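You operate a simulated robot arm through the tools that you are given. There is no shell and no other tool.

You are at the controls of a simulated robot arm. One attempt, no reset.

Task
Switch on the computer and the grey printer and print a statement.
Fine: drop the statement in the red basket beside the printer.

It is judged by the outcome, as a careful person would: the job done as asked, and still so three seconds after it is handed in. It fails if anything else is knocked over, pushed out of place, dropped, spilled or broken.

Robot
A 6-joint arm with a three-finger gripper, fixed in place. Base frame: the origin is on the floor under the middle of its stand, x ahead of it, y to its left, z up. Readings come in m, degrees, newtons and seconds.
It reaches about 1.213 m from its shoulder. Its first joint turns from -166.0 to 166.0 degrees. Payload 4.89 kg.
The TCP is the grasp point between the finger pads, 0.03 m short of the fingertips. In the tool frame z runs along the fingers and y along their closing line. The gripper opens to 0.164 m; its body begins 0.125 m behind the TCP.
Orientation is that of the tool frame in the base frame, as a unit quaternion [x, y, z, w]. With the fingers straight down and closing along the base's y, the tool's x points along the base's -x, its y along +y and its z along -z.

Tools
- The arm moves only by the tool apply_moves. Its arguments are lists of equal length, an entry for each row: "gripper": the gripper command, from -1 (shut) to 1 (fully open), values between in proportion; "xyz": the shift along the tool's x, y, z in units of 400 mm (1.0 is 400 mm), a list of three; "rotation": the turn, a rotation vector about the tool's x, y, z in units of 180 degrees (1.0 is 180 degrees), a list of three. In form: {"gripper": [gripper, ...], "xyz": [[tx, ty, tz], ...], "rotation": [[rx, ry, rz], ...]}. A call has 1 to 20 rows; each row is the pose to reach, as a shift and turn from the pose commanded when the call began, along the tool's axes at that moment. A call with a number of a shift or a turn outside -1 to 1 is refused whole. Rows are played at 5 a second. More than 0.05 m and 8.6 degrees between two rows, or a gripper value outside its range, and nothing of the call is played. A pose out of reach is approached as far as the arm can. The call stops where the force on the tool passes 40 N (or 10 N more than at its start, if that is more) or the arm is blocked; 0.2 s more then pass. The fingers move at their own pace (about 0.108 m/s each) and stop on an object; they squeeze with about 23 N. The grip force told is the motor's: it shows also when the fingers shut on nothing. Time passes only in rows, and 0.2 s behind the last, so rows that repeat a pose let the fingers close. The reply holds the time, the measured pose of the TCP, the force on the tool along the base axes, the opening and the grip force, in the units named above and with some noise, with the torque about the TCP (base axes, N m) and any sound that the robot's microphone picked up.
- Cameras (640 x 400 px; columns grow to the right, rows downward): "scene" is fixed at [0.22, 0.5022, 1.5185]; the picture's right is [-1.00, -0.08, 0.00], its down [-0.02, 0.29, -0.96] and it looks along [0.07, -0.95, -0.29] (base axes); focal length 349 px, centre (320, 200). "wrist" rides on the gripper at [0.076, -0.002, -0.152] in the tool frame; the picture's right is [0.02, 1.00, 0.00], its down [-0.88, 0.02, -0.47] and it looks along [-0.47, 0.01, 0.88] (tool axes); focal length 247 px, centre (320, 200).
- snapshot(camera): a new picture of that camera. It takes no simulated time.
- move_column(by): moves the trunk up (or, below 0, down) by that many m; the arm rides with it, the base frame stays. It gives what a move gives, with no picture.
- probe_pixels(camera, pixels): for up to 12 pixels [column, row] of the newest picture of that camera ("zoom" is the newest enlarged one), the place [x, y, z] in the base frame of the surface seen there, good to about 0.002 m. It takes no simulated time.
- close_up(camera, box): a new picture of the part [left, top, right, bottom] of that camera's present view, enlarged. It takes no simulated time.
- job_done(): hands the job in; it is judged then, once.

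Open the gripper and draw the arm clear of the work before you hand the job in, unless the task says otherwise.

The tools are called by a JSON object that holds its "op" and its "data". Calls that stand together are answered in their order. apply_moves: Moves the arm, as the interface text tells. Its arguments: {"type":"object","properties":{"gripper":{"type":"array","items":{"type":"number"}},"xyz":{"type":"array","items":{"type":"array","items":{"type":"number"}}},"rotation":{"type":"array","items":{"type":"array","items":{"type":"number"}}}},"required":["gripper","xyz","rotation"]} The other tools are called the same way: move_column (by) moves the trunk up or down; snapshot (camera) takes a picture; probe_pixels (camera, pixels) gives the place of the surface under pixels of a picture; close_up (camera, box) takes an enlarged picture of a part of a camera's view; job_done () hands the job in.

At the start:

```text
time_s: 0.0
ee_pos: [0.2101, -0.595, 1.2819]
tool_rot: [0.0, 1.0, 0.0, 0.0]
contact_force: [0.0, 0.3, -0.1]
moment: [-0.01, 0.02, 0.01]
opening: 0.1639
grip_force: 0.1
trunk travel left (down, up): [-0.175, 0.215]
```

scene: 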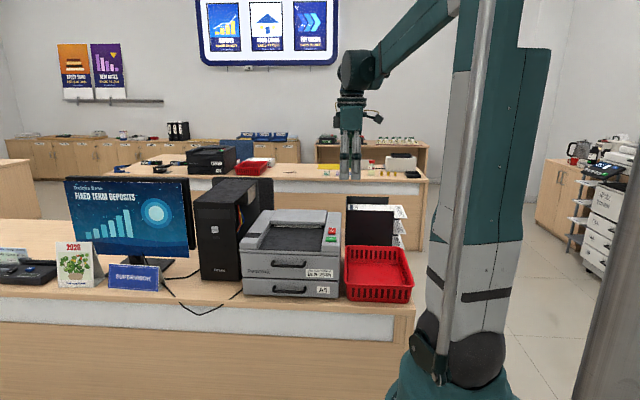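
wrist: 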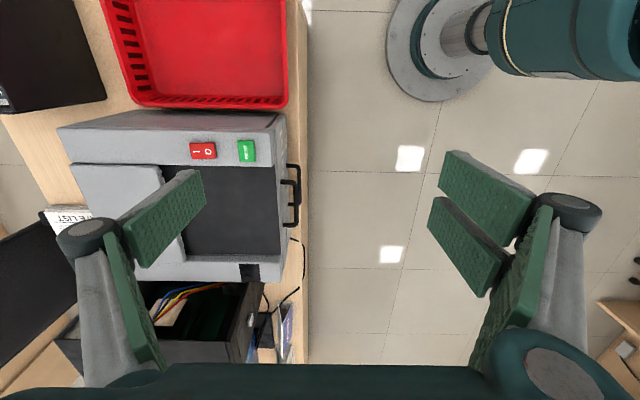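

I begin by looking closer at the printer, the computer and the basket in the scene view (around columns 60-420, rows 160-310) and at the wrist view.

{"op": "close_up", "data": {"camera": "scene", "box": [180, 160, 420, 310]}}

{"op": "close_up", "data": {"camera": "wrist", "box": [0, 0, 320, 200]}}

{"op": "close_up", "data": {"camera": "scene", "box": [0, 160, 240, 310]}}

```text
2.67 times, centred on (300, 235) of scene
```

zoom: 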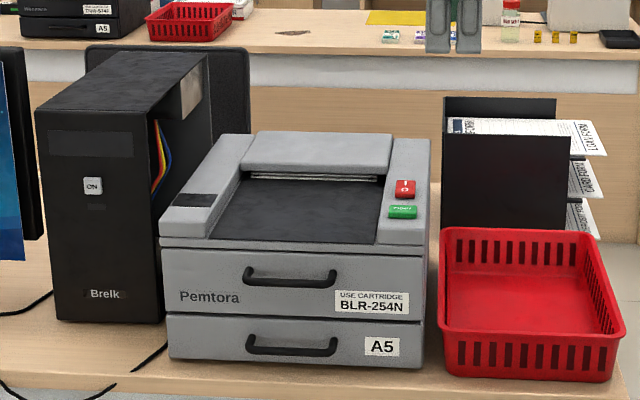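

```text
2.00 times, centred on (160, 100) of wrist
```

zoom: 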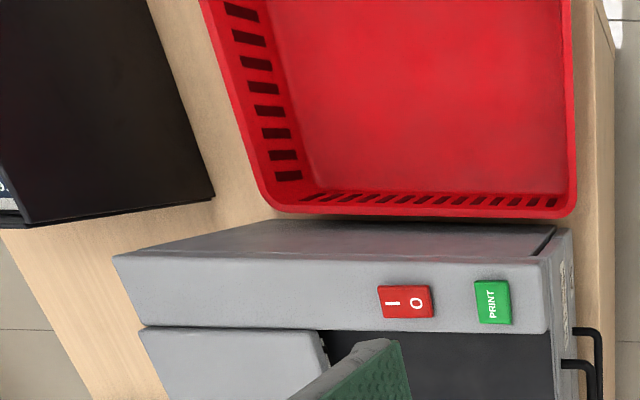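

```text
2.67 times, centred on (120, 235) of scene
```

zoom: 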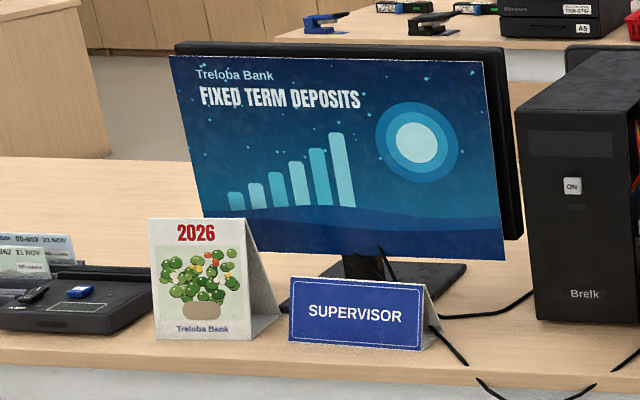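

The near desk holds a grey printer (red I/O switch, green PRINT, label "BLR-254N", tray "A5"), a black tower with an ON button, and a red basket. I look at the further desks and the gripper surroundings for other parts (cartridges, paper) and probe the main places.

{"op": "close_up", "data": {"camera": "scene", "box": [310, 130, 430, 205]}}

{"op": "close_up", "data": {"camera": "scene", "box": [130, 120, 290, 220]}}

{"op": "close_up", "data": {"camera": "scene", "box": [530, 120, 640, 280]}}

{"op": "probe_pixels", "data": {"camera": "scene", "pixels": [[332, 231], [331, 239], [214, 230], [290, 236], [380, 285], [350, 178], [285, 264], [285, 289], [404, 211], [370, 290], [300, 310], [225, 185]]}}

{"op": "probe_pixels", "data": {"camera": "wrist", "pixels": [[197, 151], [208, 151], [247, 151], [110, 142], [270, 130], [240, 220], [105, 185], [205, 50], [250, 270], [175, 305], [285, 330], [60, 60]]}}

```text
5.33 times, centred on (370, 168) of scene
```

zoom: 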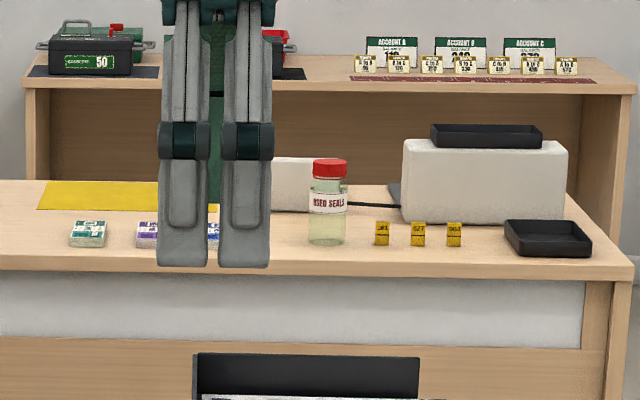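

```text
4.00 times, centred on (210, 170) of scene
```

zoom: 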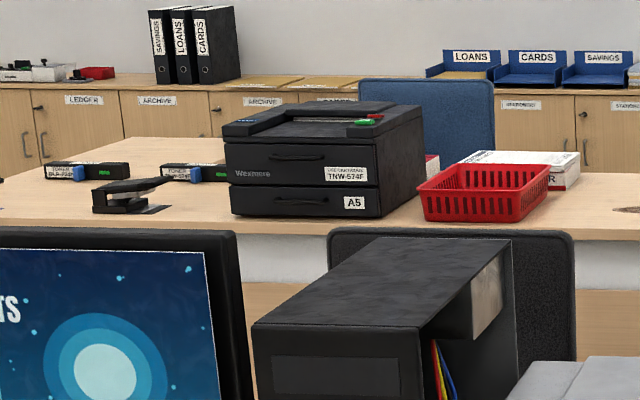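

```text
2.50 times, centred on (585, 200) of scene
```

zoom: 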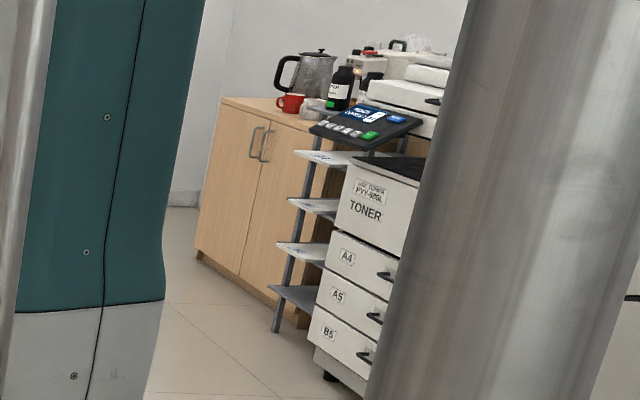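

```text
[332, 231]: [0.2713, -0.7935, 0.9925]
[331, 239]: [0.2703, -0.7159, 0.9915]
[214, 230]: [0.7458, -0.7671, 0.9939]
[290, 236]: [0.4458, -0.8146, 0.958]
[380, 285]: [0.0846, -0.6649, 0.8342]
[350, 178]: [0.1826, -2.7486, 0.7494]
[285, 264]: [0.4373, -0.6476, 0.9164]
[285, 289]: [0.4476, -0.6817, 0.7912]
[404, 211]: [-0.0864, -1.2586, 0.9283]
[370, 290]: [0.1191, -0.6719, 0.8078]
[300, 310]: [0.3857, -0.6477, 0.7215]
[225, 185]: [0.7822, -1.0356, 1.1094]
```

```text
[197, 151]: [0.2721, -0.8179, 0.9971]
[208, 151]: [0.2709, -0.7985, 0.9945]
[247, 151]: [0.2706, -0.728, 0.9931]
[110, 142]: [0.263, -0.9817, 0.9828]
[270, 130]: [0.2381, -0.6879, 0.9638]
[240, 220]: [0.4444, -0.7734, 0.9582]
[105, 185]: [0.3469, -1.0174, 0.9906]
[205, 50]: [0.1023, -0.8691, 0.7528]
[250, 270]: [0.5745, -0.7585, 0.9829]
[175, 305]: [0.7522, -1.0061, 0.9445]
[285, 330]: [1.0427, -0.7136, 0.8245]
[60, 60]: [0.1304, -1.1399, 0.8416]
```

The rocker's I half is at about (0.272, -0.818, 0.997), the O half at y -0.798 and PRINT at (0.271, -0.728, 0.993); the tower's ON button is at (0.746, -0.767, 0.994) facing +y. I shut the gripper in place to see how the closed fingertips look.

{"op": "apply_moves", "data": {"gripper": [-1, -1, -1, -1, -1, -1], "xyz": [[0, 0, 0], [0, 0, 0], [0, 0, 0], [0, 0, 0], [0, 0, 0], [0, 0, 0]], "rotation": [[0, 0, 0], [0, 0, 0], [0, 0, 0], [0, 0, 0], [0, 0, 0], [0, 0, 0]]}}

{"op": "snapshot", "data": {"camera": "wrist"}}

{"op": "snapshot", "data": {"camera": "scene"}}

```text
time_s: 1.4
ee_pos: [0.2111, -0.5953, 1.2812]
tool_rot: [0.0, 1.0, 0.0, -0.001]
contact_force: [0.0, -0.1, 0.1]
moment: [0.02, -0.02, 0.01]
opening: 0.0001
grip_force: 23.0
trunk travel left (down, up): [-0.175, 0.215]
```

```text
taken
```

wrist: 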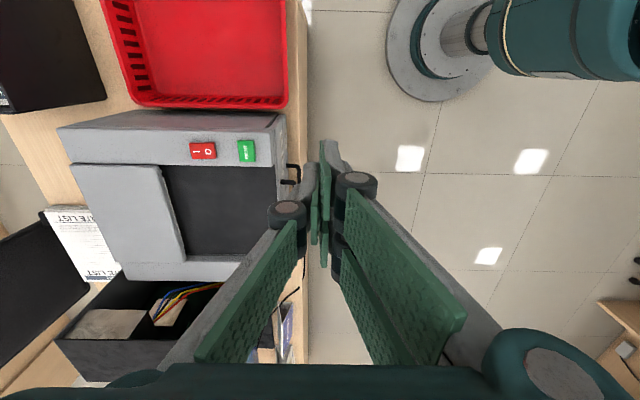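

```text
taken
```

scene: 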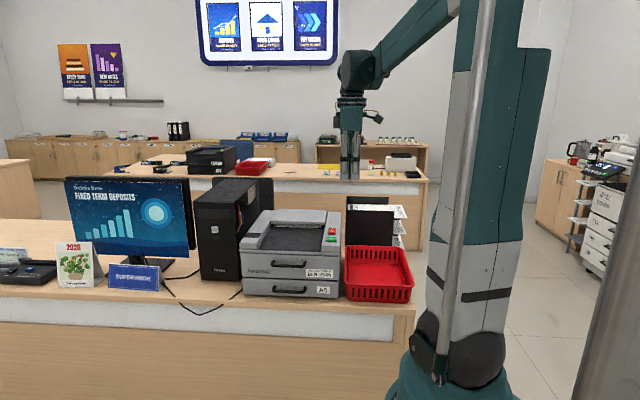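

The closed fingertips sit around wrist pixel (325, 180); I enlarge there and probe the finger ends to learn the tip's footprint.

{"op": "close_up", "data": {"camera": "wrist", "box": [240, 120, 400, 280]}}

{"op": "probe_pixels", "data": {"camera": "wrist", "pixels": [[323, 150], [333, 147], [340, 165], [313, 175], [325, 200], [313, 230], [323, 250], [306, 190], [325, 262], [335, 155], [326, 143], [312, 240]]}}

```text
2.50 times, centred on (320, 200) of wrist
```

zoom: 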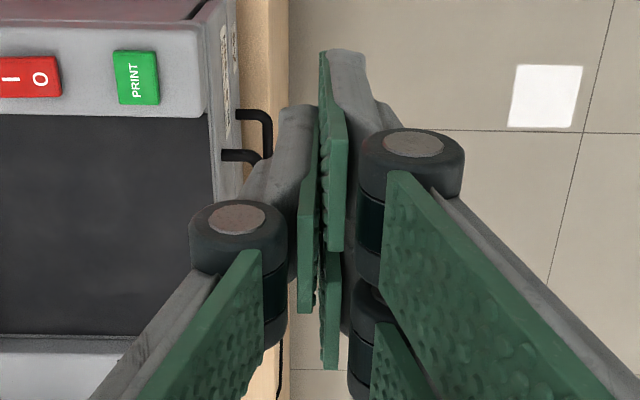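

```text
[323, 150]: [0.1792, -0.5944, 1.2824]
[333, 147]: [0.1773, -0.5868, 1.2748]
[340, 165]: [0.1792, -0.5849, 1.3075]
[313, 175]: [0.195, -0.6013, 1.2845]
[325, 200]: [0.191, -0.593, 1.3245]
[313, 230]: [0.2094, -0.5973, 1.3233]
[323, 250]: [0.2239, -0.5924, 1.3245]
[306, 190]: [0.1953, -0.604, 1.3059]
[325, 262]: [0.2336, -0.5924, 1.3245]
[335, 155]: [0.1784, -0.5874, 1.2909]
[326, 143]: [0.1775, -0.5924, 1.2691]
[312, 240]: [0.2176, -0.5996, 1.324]
```

The closed tip is about ±12 mm along the closing line and ±34 mm across it, fine for the buttons. The tower's ON button (scene pixel 214, 230) faces +y, so I turn the fingers towards -y while travelling at height 1.28, clear of the tower (top z 1.11) and in front of it.

{"op": "apply_moves", "data": {"gripper": [-1, -1, -1, -1, -1, -1], "xyz": [[-0.1, 0.02, 0], [-0.2, 0.04, 0], [-0.3, 0.06, 0], [-0.4, 0.09, 0], [-0.5, 0.12, 0], [-0.6, 0.15, 0]], "rotation": [[0.042, 0, 0], [0.084, 0, 0], [0.126, 0, 0], [0.168, 0, 0], [0.21, 0, 0], [0.25, 0, 0]]}}

{"op": "snapshot", "data": {"camera": "scene"}}

{"op": "snapshot", "data": {"camera": "wrist"}}

```text
time_s: 2.8
ee_pos: [0.4521, -0.5353, 1.2797]
tool_rot: [0.0, 0.923, -0.384, 0.001]
contact_force: [0.4, -1.8, 0.6]
moment: [0.09, 0.0, -0.02]
opening: 0.0001
grip_force: 23.3
trunk travel left (down, up): [-0.175, 0.215]
```

```text
taken
```

scene: 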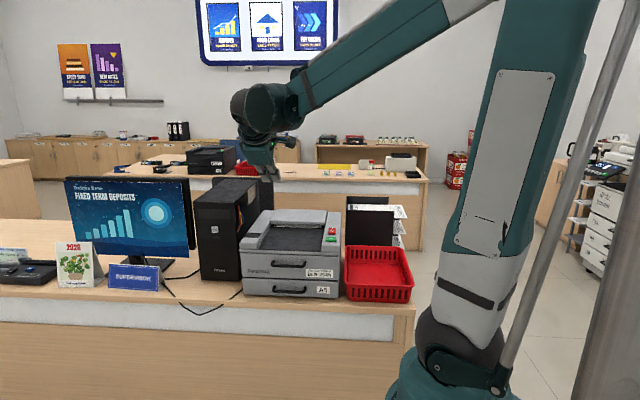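

```text
taken
```

wrist: 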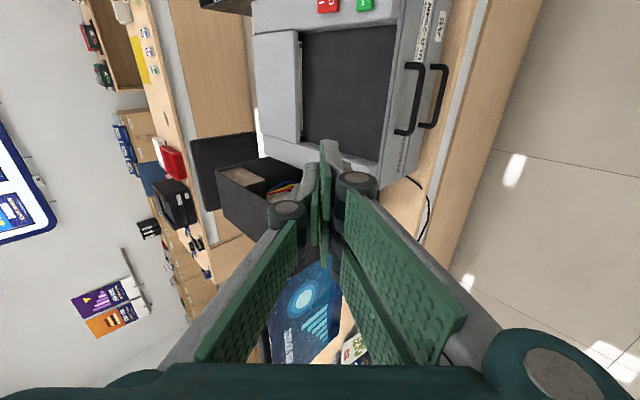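

The turn is half done without trouble; I finish it and carry on to x 0.746 at y about -0.52, still high.

{"op": "apply_moves", "data": {"gripper": [-1, -1, -1, -1, -1, -1, -1], "xyz": [[-0.105, 0.004, -0.004], [-0.21, 0.008, -0.008], [-0.315, 0.012, -0.012], [-0.42, 0.016, -0.016], [-0.525, 0.02, -0.02], [-0.63, 0.024, -0.024], [-0.735, 0.027, -0.027]], "rotation": [[0.036, 0, 0], [0.072, 0, 0], [0.108, 0, 0], [0.144, 0, 0], [0.18, 0, 0], [0.216, 0, 0], [0.25, 0, 0]]}}

{"op": "snapshot", "data": {"camera": "scene"}}

{"op": "snapshot", "data": {"camera": "wrist"}}

```text
time_s: 4.4
ee_pos: [0.74, -0.5198, 1.2827]
tool_rot: [-0.001, -0.707, 0.707, 0.0]
contact_force: [-2.2, 0.6, 1.6]
moment: [0.19, 0.0, 0.38]
opening: 0.0001
grip_force: 23.5
trunk travel left (down, up): [-0.175, 0.215]
```

```text
taken
```

scene: 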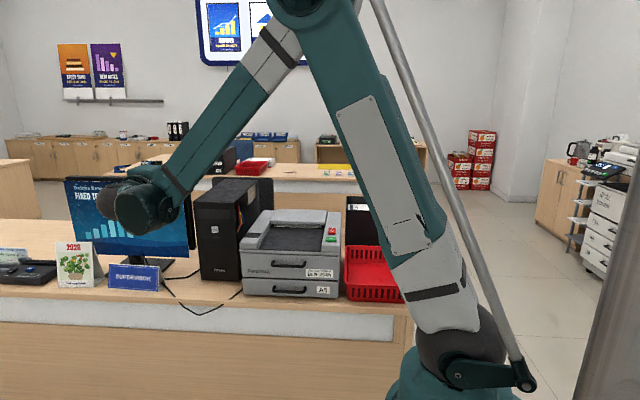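

```text
taken
```

wrist: 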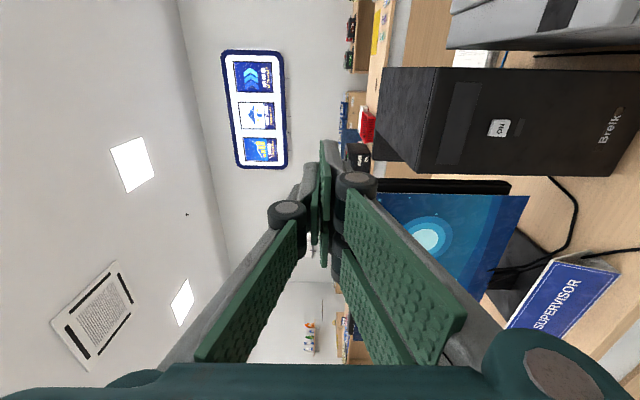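

The ON button is at wrist pixel (499, 128); I enlarge it and probe it and the tower's front.

{"op": "close_up", "data": {"camera": "wrist", "box": [420, 60, 640, 198]}}

{"op": "probe_pixels", "data": {"camera": "wrist", "pixels": [[499, 128], [492, 122], [506, 134], [480, 128], [520, 128], [499, 105], [499, 150], [425, 85], [420, 165], [600, 120]]}}

```text
2.90 times, centred on (530, 129) of wrist
```

zoom: 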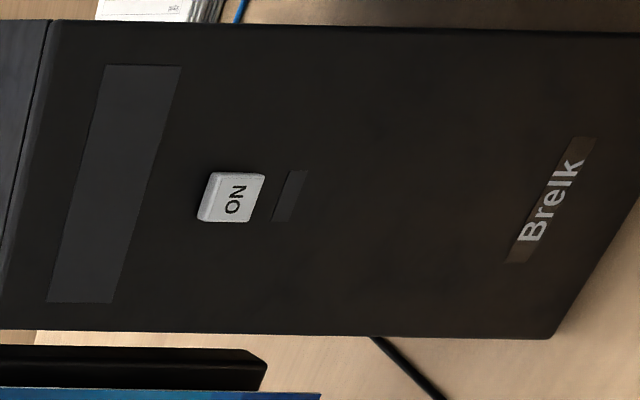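

```text
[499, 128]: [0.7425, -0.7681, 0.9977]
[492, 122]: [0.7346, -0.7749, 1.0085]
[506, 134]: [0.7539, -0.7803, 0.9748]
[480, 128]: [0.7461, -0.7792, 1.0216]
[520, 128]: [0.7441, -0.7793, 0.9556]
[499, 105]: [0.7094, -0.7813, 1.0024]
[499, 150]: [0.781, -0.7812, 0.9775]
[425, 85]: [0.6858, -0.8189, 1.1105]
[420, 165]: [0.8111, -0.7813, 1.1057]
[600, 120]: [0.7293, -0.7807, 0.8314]
```

The button face is at (0.744, -0.768, 0.996), 12 mm proud of the front. I lower to z 0.996 in front of it and then come forward to leave about 25 mm of gap.

{"op": "apply_moves", "data": {"gripper": [-1, -1, -1, -1, -1, -1, -1, -1, -1, -1, -1], "xyz": [[-0.01, 0.1, 0], [-0.01, 0.2, 0], [-0.01, 0.3, 0], [-0.01, 0.4, 0], [-0.01, 0.5, 0], [-0.01, 0.6, 0], [-0.01, 0.7175, 0], [-0.01, 0.7175, 0.12], [-0.01, 0.7175, 0.24], [-0.01, 0.7175, 0.36], [-0.01, 0.7175, 0.48]], "rotation": [[0, 0, 0], [0, 0, 0], [0, 0, 0], [0, 0, 0], [0, 0, 0], [0, 0, 0], [0, 0, 0], [0, 0, 0], [0, 0, 0], [0, 0, 0], [0, 0, 0]]}}

{"op": "snapshot", "data": {"camera": "wrist"}}

{"op": "snapshot", "data": {"camera": "scene"}}

```text
time_s: 6.8
ee_pos: [0.748, -0.7107, 0.9963]
tool_rot: [-0.001, -0.707, 0.708, 0.0]
contact_force: [-0.8, 2.2, 0.9]
moment: [0.14, 0.03, -0.08]
opening: 0.0
grip_force: 23.2
trunk travel left (down, up): [-0.175, 0.215]
```

```text
taken
```

wrist: 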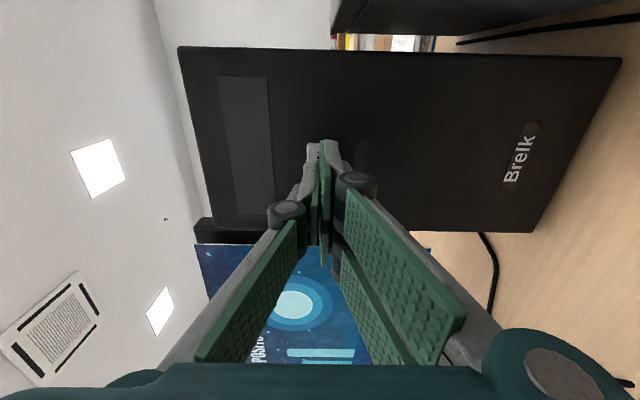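

```text
taken
```

scene: 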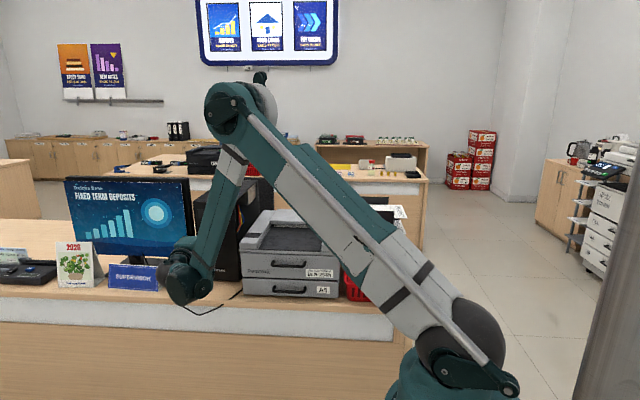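

The tips cover the button about 27 mm ahead. I come forward in small steps to just past the expected contact (TCP y about -0.742) and read the force.

{"op": "apply_moves", "data": {"gripper": [-1, -1, -1, -1, -1, -1, -1], "xyz": [[-0.0, 0, 0.02], [0, 0, 0.04], [0, 0, 0.055], [0, 0, 0.063], [0, 0, 0.068], [0, 0, 0.073], [0, 0, 0.078]], "rotation": [[0, 0, 0], [0, 0, 0], [0, 0, 0], [0, 0, 0], [0, 0, 0], [0, 0, 0], [0, 0, 0]]}}

{"op": "close_up", "data": {"camera": "scene", "box": [60, 160, 300, 310]}}

{"op": "close_up", "data": {"camera": "wrist", "box": [240, 100, 400, 200]}}

```text
time_s: 8.4
ee_pos: [0.7477, -0.7442, 0.9951]
tool_rot: [0.0, -0.707, 0.707, 0.0]
contact_force: [0.2, 1.0, 0.1]
moment: [0.01, -0.02, -0.01]
opening: 0.0059
grip_force: 45.3
trunk travel left (down, up): [-0.175, 0.215]
```

```text
2.67 times, centred on (180, 235) of scene
```

zoom: 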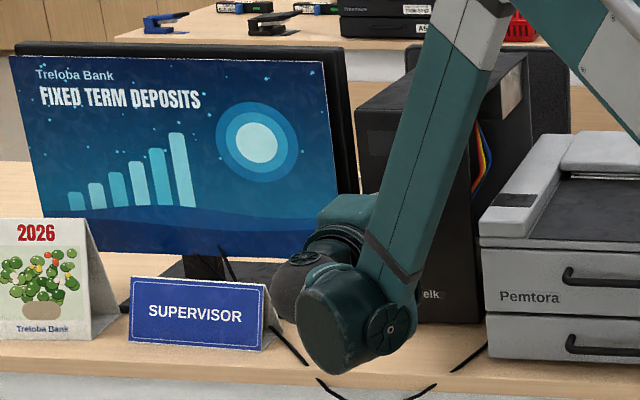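

```text
4.00 times, centred on (320, 150) of wrist
```

zoom: 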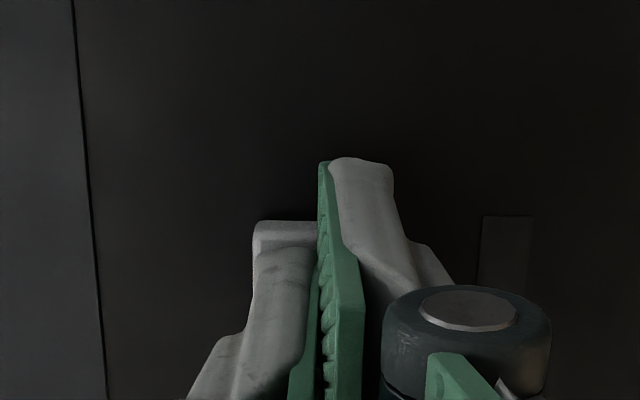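

The fingers have touched the button (opening crept to 6 mm, force 1 N), no click yet. I push on in 2 mm steps.

{"op": "apply_moves", "data": {"gripper": [-1, -1, -1, -1], "xyz": [[0, 0, 0.005], [0, 0, 0.01], [0, 0, 0.015], [0, 0, 0.015]], "rotation": [[0, 0, 0], [0, 0, 0], [0, 0, 0], [0, 0, 0]]}}

{"op": "close_up", "data": {"camera": "scene", "box": [60, 160, 300, 310]}}

{"op": "close_up", "data": {"camera": "wrist", "box": [240, 100, 400, 200]}}

```text
time_s: 9.4
ee_pos: [0.7482, -0.7498, 0.9946]
tool_rot: [0.0, 0.707, -0.707, -0.001]
contact_force: [-2.0, 9.6, -4.5]
moment: [0.14, 0.03, -0.04]
opening: 0.0058
grip_force: 44.6
trunk travel left (down, up): [-0.175, 0.215]
heard: click
```

```text
2.67 times, centred on (180, 235) of scene
```

zoom: 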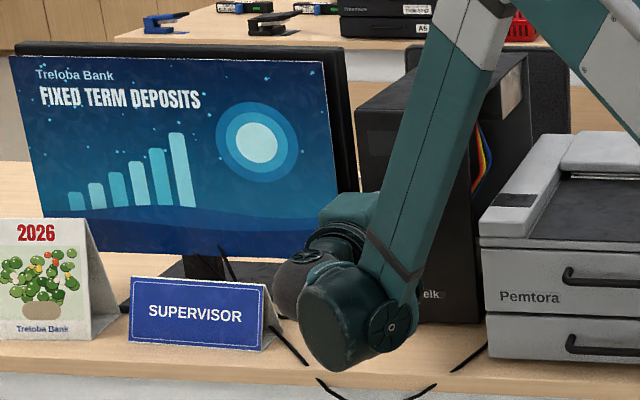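

```text
4.00 times, centred on (320, 150) of wrist
```

zoom: 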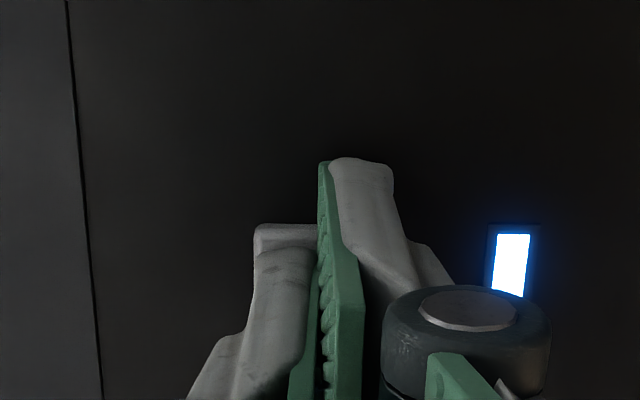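

A click was heard and the power light on the tower is lit. I draw straight back from the button.

{"op": "apply_moves", "data": {"gripper": [-1, -1, -1, -1, -1, -1, -1], "xyz": [[0, 0, -0.01], [0, 0, -0.03], [0, 0, -0.08], [0, 0, -0.18], [0, 0, -0.3], [0, 0, -0.42], [0, 0, -0.5]], "rotation": [[0, 0, 0], [0, 0, 0], [0, 0, 0], [0, 0, 0], [0, 0, 0], [0, 0, 0], [0, 0, 0]]}}

{"op": "snapshot", "data": {"camera": "wrist"}}

{"op": "snapshot", "data": {"camera": "scene"}}

```text
time_s: 11.0
ee_pos: [0.7489, -0.5506, 0.9947]
tool_rot: [0.001, 0.707, -0.707, -0.001]
contact_force: [0.0, -1.0, -1.3]
moment: [-0.03, -0.02, 0.01]
opening: 0.0
grip_force: 44.7
trunk travel left (down, up): [-0.175, 0.215]
```

```text
taken
```

wrist: 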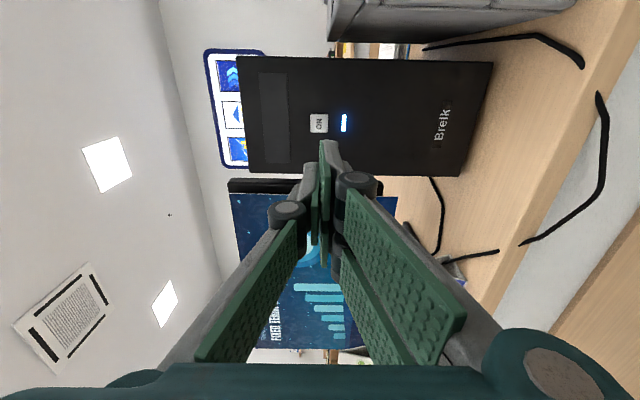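

```text
taken
```

scene: 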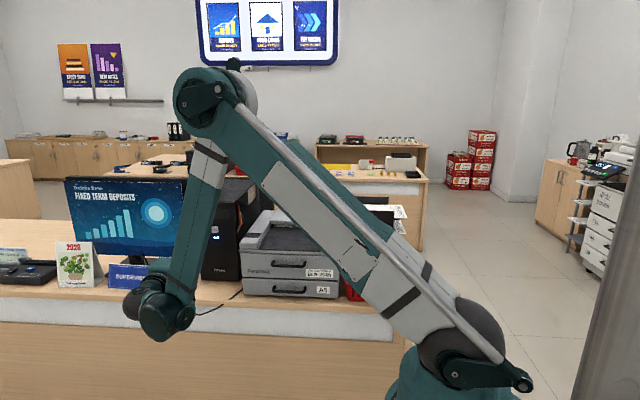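

The tower's light stays on and nothing moved. Now I raise the arm and swing back towards the printer, turning the fingers down again.

{"op": "apply_moves", "data": {"gripper": [-1, -1, -1, -1, -1, -1, -1, -1, -1, -1, -1, -1, -1, -1], "xyz": [[0, -0.12, 0], [0, -0.24, 0], [0, -0.36, 0], [0, -0.48, 0], [0, -0.6, 0], [0, -0.7125, 0], [0.11, -0.7125, 0], [0.22, -0.7125, 0], [0.33, -0.7125, 0], [0.44, -0.7125, 0], [0.55, -0.7125, 0], [0.66, -0.7125, 0], [0.77, -0.7125, 0], [0.88, -0.7125, 0]], "rotation": [[0, 0, 0], [0, 0, 0], [0, 0, 0], [0, 0, 0], [0, 0, 0], [0, 0, 0], [-0.04, 0, 0], [-0.08, 0, 0], [-0.12, 0, 0], [-0.16, 0, 0], [-0.2, 0, 0], [-0.24, 0, 0], [-0.28, 0, 0], [-0.32, 0, 0]]}}

{"op": "snapshot", "data": {"camera": "scene"}}

```text
time_s: 14.0
ee_pos: [0.4086, -0.5635, 1.2829]
tool_rot: [-0.001, 0.961, -0.277, 0.001]
contact_force: [0.4, 1.1, -0.4]
moment: [-0.09, 0.01, -0.05]
opening: 0.0
grip_force: 44.9
trunk travel left (down, up): [-0.175, 0.215]
```

```text
taken
```

scene: 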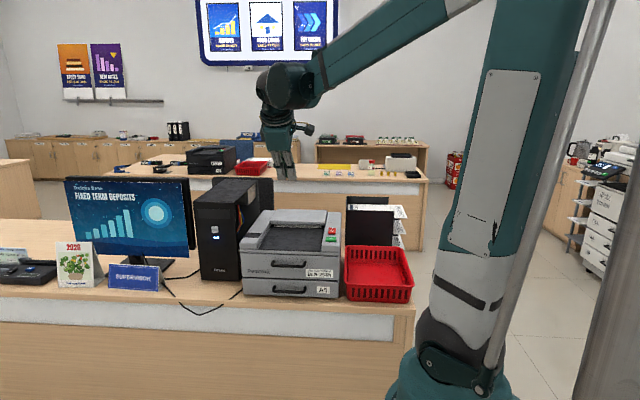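

The arm is clear above the printer. I bring the closed fingers straight down-pointing to above the switch area, about (0.271, -0.76, 1.15).

{"op": "apply_moves", "data": {"gripper": [-1, -1, -1, -1, -1, -1, -1], "xyz": [[0.045, -0.039, 0.08], [0.09, -0.078, 0.16], [0.135, -0.117, 0.24], [0.18, -0.156, 0.32], [0.225, -0.195, 0.4], [0.27, -0.234, 0.48], [0.3125, -0.271, 0.557]], "rotation": [[-0.026, 0, 0], [-0.052, 0, 0], [-0.078, 0, 0], [-0.104, 0, 0], [-0.13, 0, 0], [-0.156, 0, 0], [-0.18, 0, 0]]}}

{"op": "snapshot", "data": {"camera": "wrist"}}

{"op": "close_up", "data": {"camera": "scene", "box": [230, 160, 430, 310]}}

```text
time_s: 15.6
ee_pos: [0.2717, -0.7604, 1.15]
tool_rot: [0.0, 1.0, 0.0, 0.0]
contact_force: [0.6, 2.4, 2.0]
moment: [-0.42, 0.02, 0.02]
opening: 0.0001
grip_force: 45.1
trunk travel left (down, up): [-0.175, 0.215]
```

```text
taken
```

wrist: 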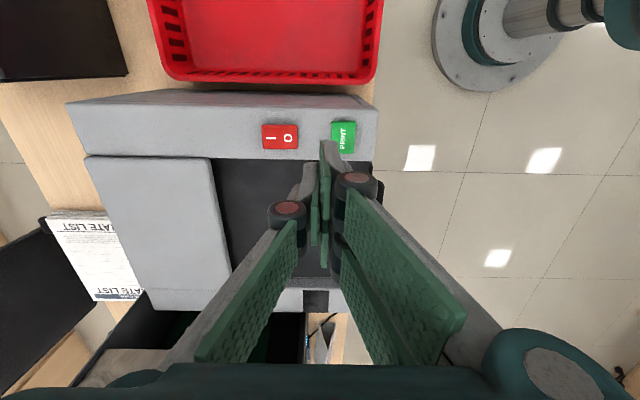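

```text
2.67 times, centred on (330, 235) of scene
```

zoom: 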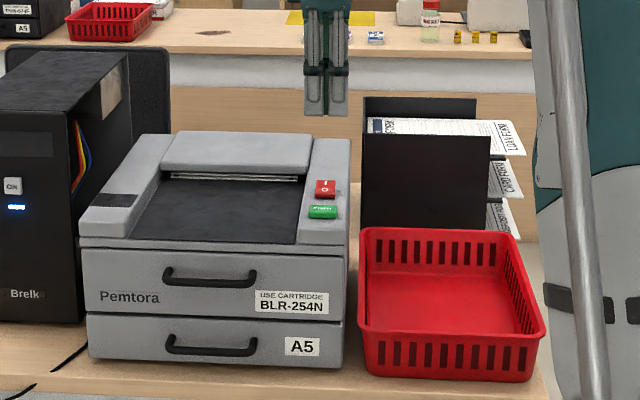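

The I/O rocker is at wrist pixels about (262-298, 124-150); I enlarge and probe its parts and the printer's surrounding surfaces.

{"op": "close_up", "data": {"camera": "wrist", "box": [200, 80, 400, 205]}}

{"op": "probe_pixels", "data": {"camera": "wrist", "pixels": [[264, 137], [271, 137], [280, 137], [289, 137], [296, 137], [272, 128], [272, 146], [344, 130], [240, 137], [312, 140], [150, 200], [310, 300]]}}

```text
3.20 times, centred on (300, 142) of wrist
```

zoom: 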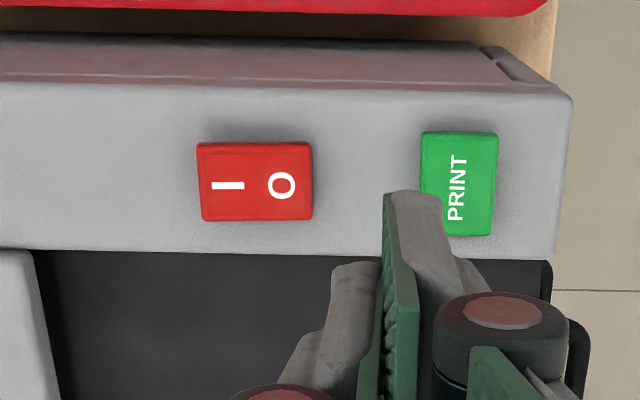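

```text
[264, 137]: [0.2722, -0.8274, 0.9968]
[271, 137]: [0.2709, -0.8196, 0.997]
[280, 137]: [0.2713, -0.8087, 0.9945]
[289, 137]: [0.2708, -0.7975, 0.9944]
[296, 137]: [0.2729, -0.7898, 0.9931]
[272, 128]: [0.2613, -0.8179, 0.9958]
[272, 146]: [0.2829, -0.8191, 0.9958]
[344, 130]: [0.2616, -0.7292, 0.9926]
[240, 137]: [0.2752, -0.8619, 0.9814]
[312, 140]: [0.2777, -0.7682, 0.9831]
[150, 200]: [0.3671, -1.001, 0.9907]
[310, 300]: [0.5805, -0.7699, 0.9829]
```

The rocker runs y -0.829 to -0.787 with the I end raised (0.997); panel at 0.982. I move over the I end (y -0.823) and descend to just above it.

{"op": "apply_moves", "data": {"gripper": [-1, -1, -1, -1, -1], "xyz": [[0, -0.08, 0], [0, -0.1575, 0.04], [0, -0.1575, 0.14], [0, -0.1575, 0.24], [0, -0.1575, 0.29]], "rotation": [[0, 0, 0], [0, 0, 0], [0, 0, 0], [0, 0, 0], [0, 0, 0]]}}

{"op": "close_up", "data": {"camera": "scene", "box": [270, 180, 390, 255]}}

{"op": "close_up", "data": {"camera": "wrist", "box": [220, 80, 420, 205]}}

```text
time_s: 16.8
ee_pos: [0.2731, -0.8241, 1.0339]
tool_rot: [0.0, 1.0, 0.0, 0.0]
contact_force: [0.3, 0.2, 0.9]
moment: [-0.05, -0.01, -0.02]
opening: 0.0002
grip_force: 44.9
trunk travel left (down, up): [-0.175, 0.215]
```

```text
5.33 times, centred on (330, 218) of scene
```

zoom: 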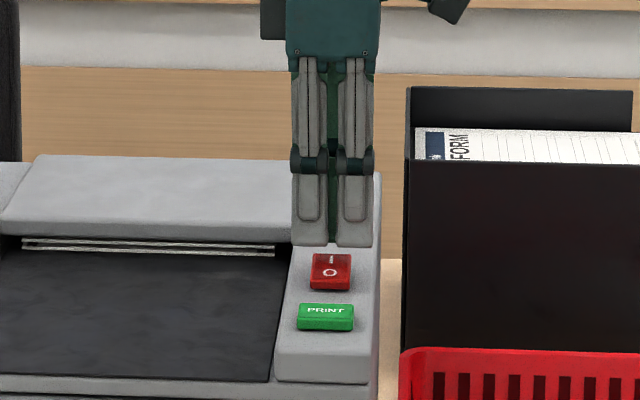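

```text
3.20 times, centred on (320, 142) of wrist
```

zoom: 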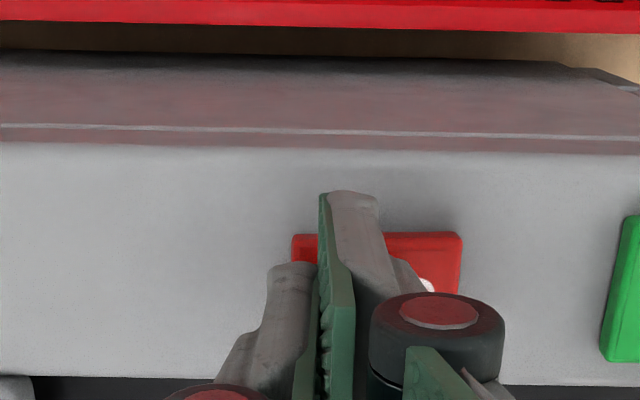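

The tips are over the I end (rocker at zoom (330, 270), I mark just ahead of the fingers). I press down in 2 mm steps.

{"op": "apply_moves", "data": {"gripper": [-1, -1, -1, -1, -1, -1], "xyz": [[0, 0, 0.01], [0, 0, 0.015], [0, 0, 0.02], [0, 0, 0.025], [0, 0, 0.03], [0, 0, 0.03]], "rotation": [[0, 0, 0], [0, 0, 0], [0, 0, 0], [0, 0, 0], [0, 0, 0], [0, 0, 0]]}}

{"op": "close_up", "data": {"camera": "scene", "box": [270, 180, 390, 255]}}

```text
time_s: 18.2
ee_pos: [0.2711, -0.8245, 1.022]
tool_rot: [0.001, 1.0, 0.0, 0.0]
contact_force: [0.7, 0.8, 0.7]
moment: [-0.03, 0.02, 0.01]
opening: 0.0
grip_force: 44.9
trunk travel left (down, up): [-0.175, 0.215]
```

```text
5.33 times, centred on (330, 218) of scene
```

zoom: 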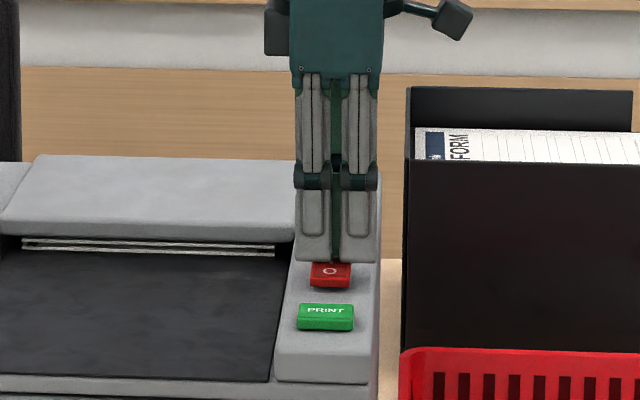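

No contact force yet at TCP z 1.022, so I keep pressing in 2 mm steps.

{"op": "apply_moves", "data": {"gripper": [-1, -1, -1, -1], "xyz": [[0, 0, 0.005], [0, 0, 0.01], [0, 0, 0.015], [0, 0, 0.015]], "rotation": [[0, 0, 0], [0, 0, 0], [0, 0, 0], [0, 0, 0]]}}

{"op": "close_up", "data": {"camera": "scene", "box": [270, 180, 390, 255]}}

{"op": "snapshot", "data": {"camera": "wrist"}}

```text
time_s: 18.9
ee_pos: [0.2704, -0.8239, 1.0198]
tool_rot: [0.001, 1.0, 0.0, 0.0]
contact_force: [0.0, 1.3, 28.8]
moment: [0.24, -0.06, -0.04]
opening: 0.0001
grip_force: 45.5
trunk travel left (down, up): [-0.175, 0.215]
stopped in row 3: the force on the tool passed its limit at 48 N (the readings are from after the stop); the commanded pose is now the measured one
```

```text
5.33 times, centred on (330, 218) of scene
```

zoom: 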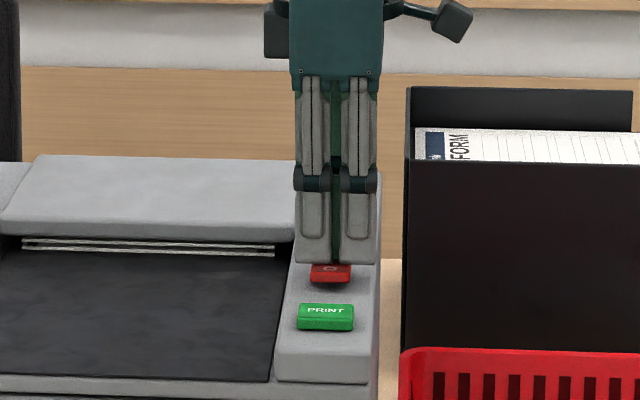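

```text
taken
```

wrist: 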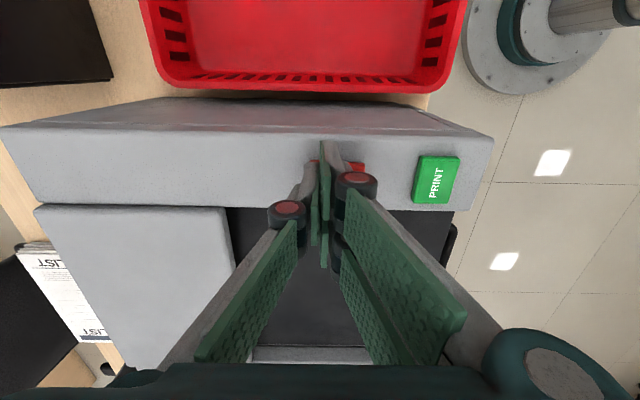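

The press stopped on the force limit (48 N) with no click reported. I lift off and look at the rocker's state.

{"op": "apply_moves", "data": {"gripper": [-1, -1, -1, -1, -1], "xyz": [[0, 0, -0.03], [0, 0, -0.1], [0, 0.06, -0.2], [0, 0.12, -0.25], [0, 0.12, -0.25]], "rotation": [[0, 0, 0], [0, 0, 0], [0, 0, 0], [0, 0, 0], [0, 0, 0]]}}

{"op": "close_up", "data": {"camera": "scene", "box": [230, 180, 390, 280]}}

{"op": "snapshot", "data": {"camera": "wrist"}}

```text
time_s: 20.1
ee_pos: [0.2705, -0.7753, 1.1197]
tool_rot: [0.0, 1.0, 0.0, 0.0]
contact_force: [-0.3, 0.4, 0.8]
moment: [-0.11, -0.03, 0.01]
opening: 0.0001
grip_force: 45.3
trunk travel left (down, up): [-0.175, 0.215]
```

```text
4.00 times, centred on (310, 230) of scene
```

zoom: 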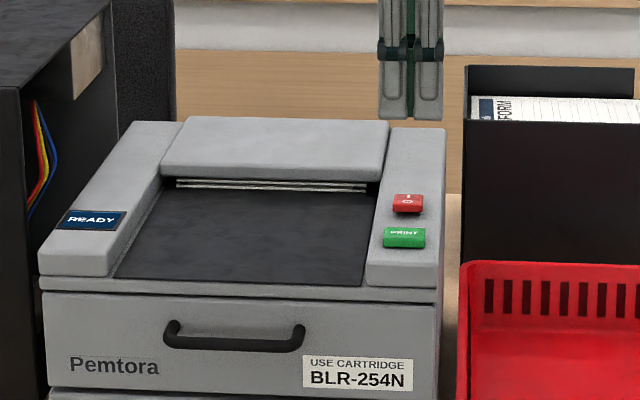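

```text
taken
```

wrist: 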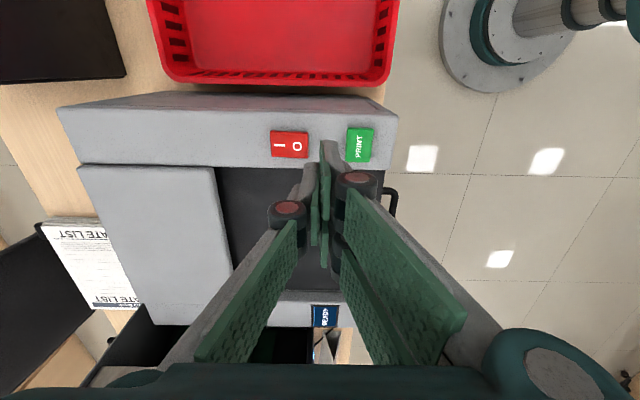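

The printer's display now reads READY, so it is on. Next is the PRINT button at wrist pixel (359, 145); I probe it to centre the press.

{"op": "probe_pixels", "data": {"camera": "wrist", "pixels": [[359, 145], [348, 145], [371, 145], [360, 130], [359, 160], [275, 144], [300, 144]]}}

```text
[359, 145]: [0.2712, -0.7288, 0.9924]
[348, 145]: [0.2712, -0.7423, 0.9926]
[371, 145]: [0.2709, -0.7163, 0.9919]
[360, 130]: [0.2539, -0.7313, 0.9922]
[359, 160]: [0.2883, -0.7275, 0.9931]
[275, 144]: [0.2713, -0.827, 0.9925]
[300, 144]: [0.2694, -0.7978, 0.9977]
```

PRINT's centre is (0.271, -0.729, 0.9925). I move over it and descend to just above.

{"op": "apply_moves", "data": {"gripper": [-1, -1, -1, -1], "xyz": [[0.0, 0.1175, 0.03], [0, 0.1175, 0.13], [0, 0.1175, 0.2], [0, 0.1175, 0.235]], "rotation": [[0, 0, 0], [0, 0, 0], [0, 0, 0], [0, 0, 0]]}}

{"op": "close_up", "data": {"camera": "wrist", "box": [220, 80, 420, 205]}}

```text
time_s: 21.1
ee_pos: [0.2731, -0.7295, 1.0261]
tool_rot: [0.001, 1.0, -0.001, -0.001]
contact_force: [0.3, 0.3, -0.1]
moment: [-0.05, 0.01, 0.0]
opening: 0.0001
grip_force: 45.2
trunk travel left (down, up): [-0.175, 0.215]
```

```text
3.20 times, centred on (320, 142) of wrist
```

zoom: 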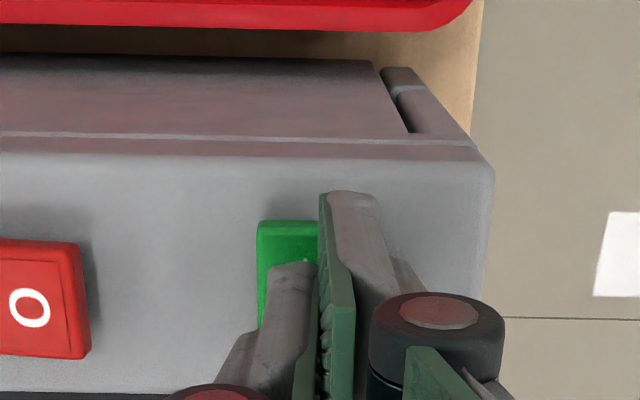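

The tips are above the green button and about 5 mm off it. I press down in 1-1.5 mm steps, listening for the click.

{"op": "apply_moves", "data": {"gripper": [-1, -1, -1, -1, -1, -1], "xyz": [[0, 0, 0.004], [0, 0, 0.008], [0, 0, 0.012], [0, 0, 0.015], [0, 0, 0.018], [0, 0, 0.021]], "rotation": [[0, 0, 0], [0, 0, 0], [0, 0, 0], [0, 0, 0], [0, 0, 0], [0, 0, 0]]}}

{"op": "close_up", "data": {"camera": "scene", "box": [230, 180, 390, 280]}}

```text
time_s: 22.5
ee_pos: [0.2722, -0.7279, 1.0162]
tool_rot: [0.001, 1.0, 0.0, 0.001]
contact_force: [0.5, -0.7, 0.9]
moment: [0.0, -0.03, -0.02]
opening: 0.0057
grip_force: 44.8
trunk travel left (down, up): [-0.175, 0.215]
```

```text
4.00 times, centred on (310, 230) of scene
```

zoom: 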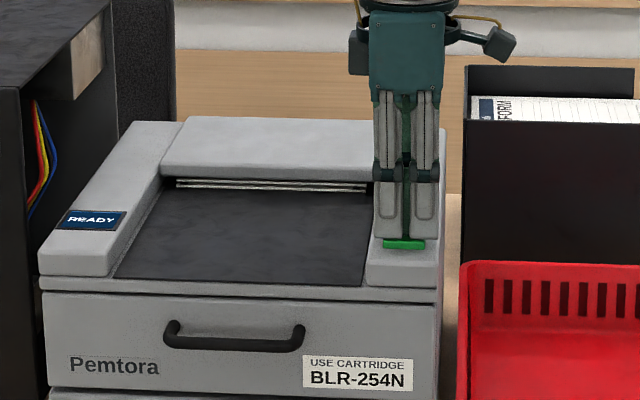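

The fingers have met the button (opening 5.7 mm as with the ON button), no click yet; I press on gently.

{"op": "apply_moves", "data": {"gripper": [-1, -1, -1, -1, -1], "xyz": [[0, 0, 0.004], [0, 0, 0.008], [0, 0, 0.012], [0, 0, 0.015], [0, 0, 0.015]], "rotation": [[0, 0, 0], [0, 0, 0], [0, 0, 0], [0, 0, 0], [0, 0, 0]]}}

{"op": "close_up", "data": {"camera": "scene", "box": [230, 180, 390, 280]}}

```text
time_s: 23.7
ee_pos: [0.2714, -0.7279, 1.0109]
tool_rot: [0.0, 1.0, 0.0, 0.0]
contact_force: [5.7, -4.0, 19.4]
moment: [-0.11, -0.15, 0.0]
opening: 0.006
grip_force: 45.0
trunk travel left (down, up): [-0.175, 0.215]
heard: click
```

```text
4.00 times, centred on (310, 230) of scene
```

zoom: 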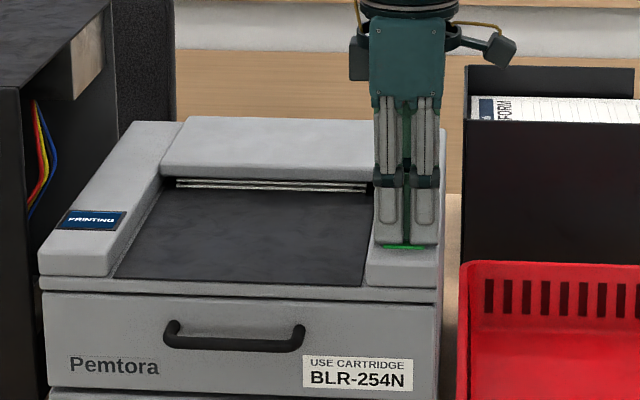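

The display now reads PRINTING after the click. I lift straight off the button and rise clear, then wait for the sheet.

{"op": "apply_moves", "data": {"gripper": [-1, -1, -1, -1, -1, -1, -1, -1, -1, -1], "xyz": [[0, 0, -0.02], [0, 0, -0.08], [0, 0, -0.18], [0, 0, -0.28], [0, 0, -0.38], [0, 0, -0.48], [0, 0.1, -0.55], [0, 0.2, -0.55], [0, 0.3, -0.55], [0, 0.3, -0.55]], "rotation": [[0, 0, 0], [0, 0, 0], [0, 0, 0], [0, 0, 0], [0, 0, 0], [0, 0, 0], [0, 0, 0], [0, 0, 0], [0, 0, 0], [0, 0, 0]]}}

{"op": "close_up", "data": {"camera": "scene", "box": [230, 180, 390, 280]}}

{"op": "snapshot", "data": {"camera": "wrist"}}

```text
time_s: 25.9
ee_pos: [0.2732, -0.6071, 1.2289]
tool_rot: [0.001, 1.0, -0.001, 0.0]
contact_force: [-0.5, 0.4, 0.7]
moment: [-0.17, -0.04, 0.0]
opening: 0.0
grip_force: 44.3
trunk travel left (down, up): [-0.175, 0.215]
```

```text
4.00 times, centred on (310, 230) of scene
```

zoom: 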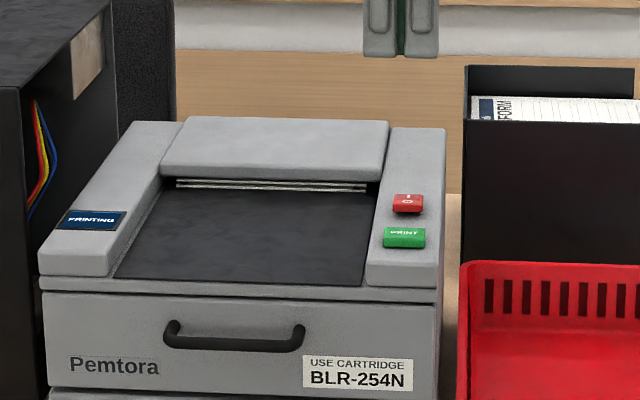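

```text
taken
```

wrist: 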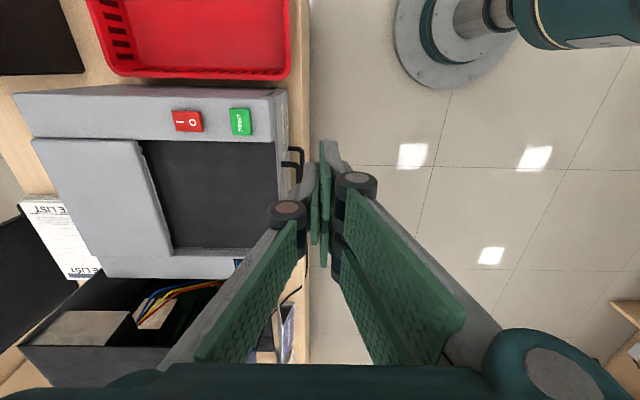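

The display still says PRINTING with no sheet in the tray yet. I hold still for a couple of seconds.

{"op": "apply_moves", "data": {"gripper": [-1, -1, -1, -1, -1, -1, -1, -1, -1, -1, -1, -1], "xyz": [[0, 0, 0], [0, 0, 0], [0, 0, 0], [0, 0, 0], [0, 0, 0], [0, 0, 0], [0, 0, 0], [0, 0, 0], [0, 0, 0], [0, 0, 0], [0, 0, 0], [0, 0, 0]], "rotation": [[0, 0, 0], [0, 0, 0], [0, 0, 0], [0, 0, 0], [0, 0, 0], [0, 0, 0], [0, 0, 0], [0, 0, 0], [0, 0, 0], [0, 0, 0], [0, 0, 0], [0, 0, 0]]}}

{"op": "close_up", "data": {"camera": "scene", "box": [230, 180, 390, 280]}}

{"op": "snapshot", "data": {"camera": "wrist"}}

```text
time_s: 28.5
ee_pos: [0.2733, -0.6085, 1.2281]
tool_rot: [0.001, 1.0, 0.0, 0.0]
contact_force: [-0.3, 0.6, 0.3]
moment: [-0.01, -0.01, 0.0]
opening: 0.0002
grip_force: 45.2
trunk travel left (down, up): [-0.175, 0.215]
```

```text
4.00 times, centred on (310, 230) of scene
```

zoom: 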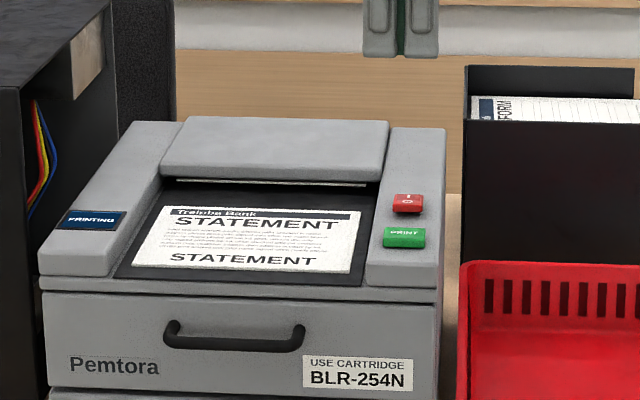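

```text
taken
```

wrist: 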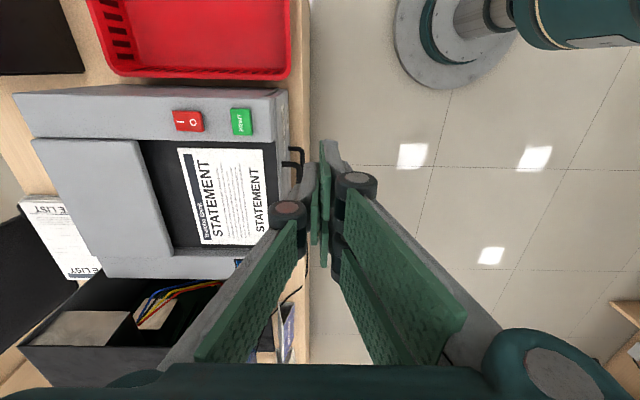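

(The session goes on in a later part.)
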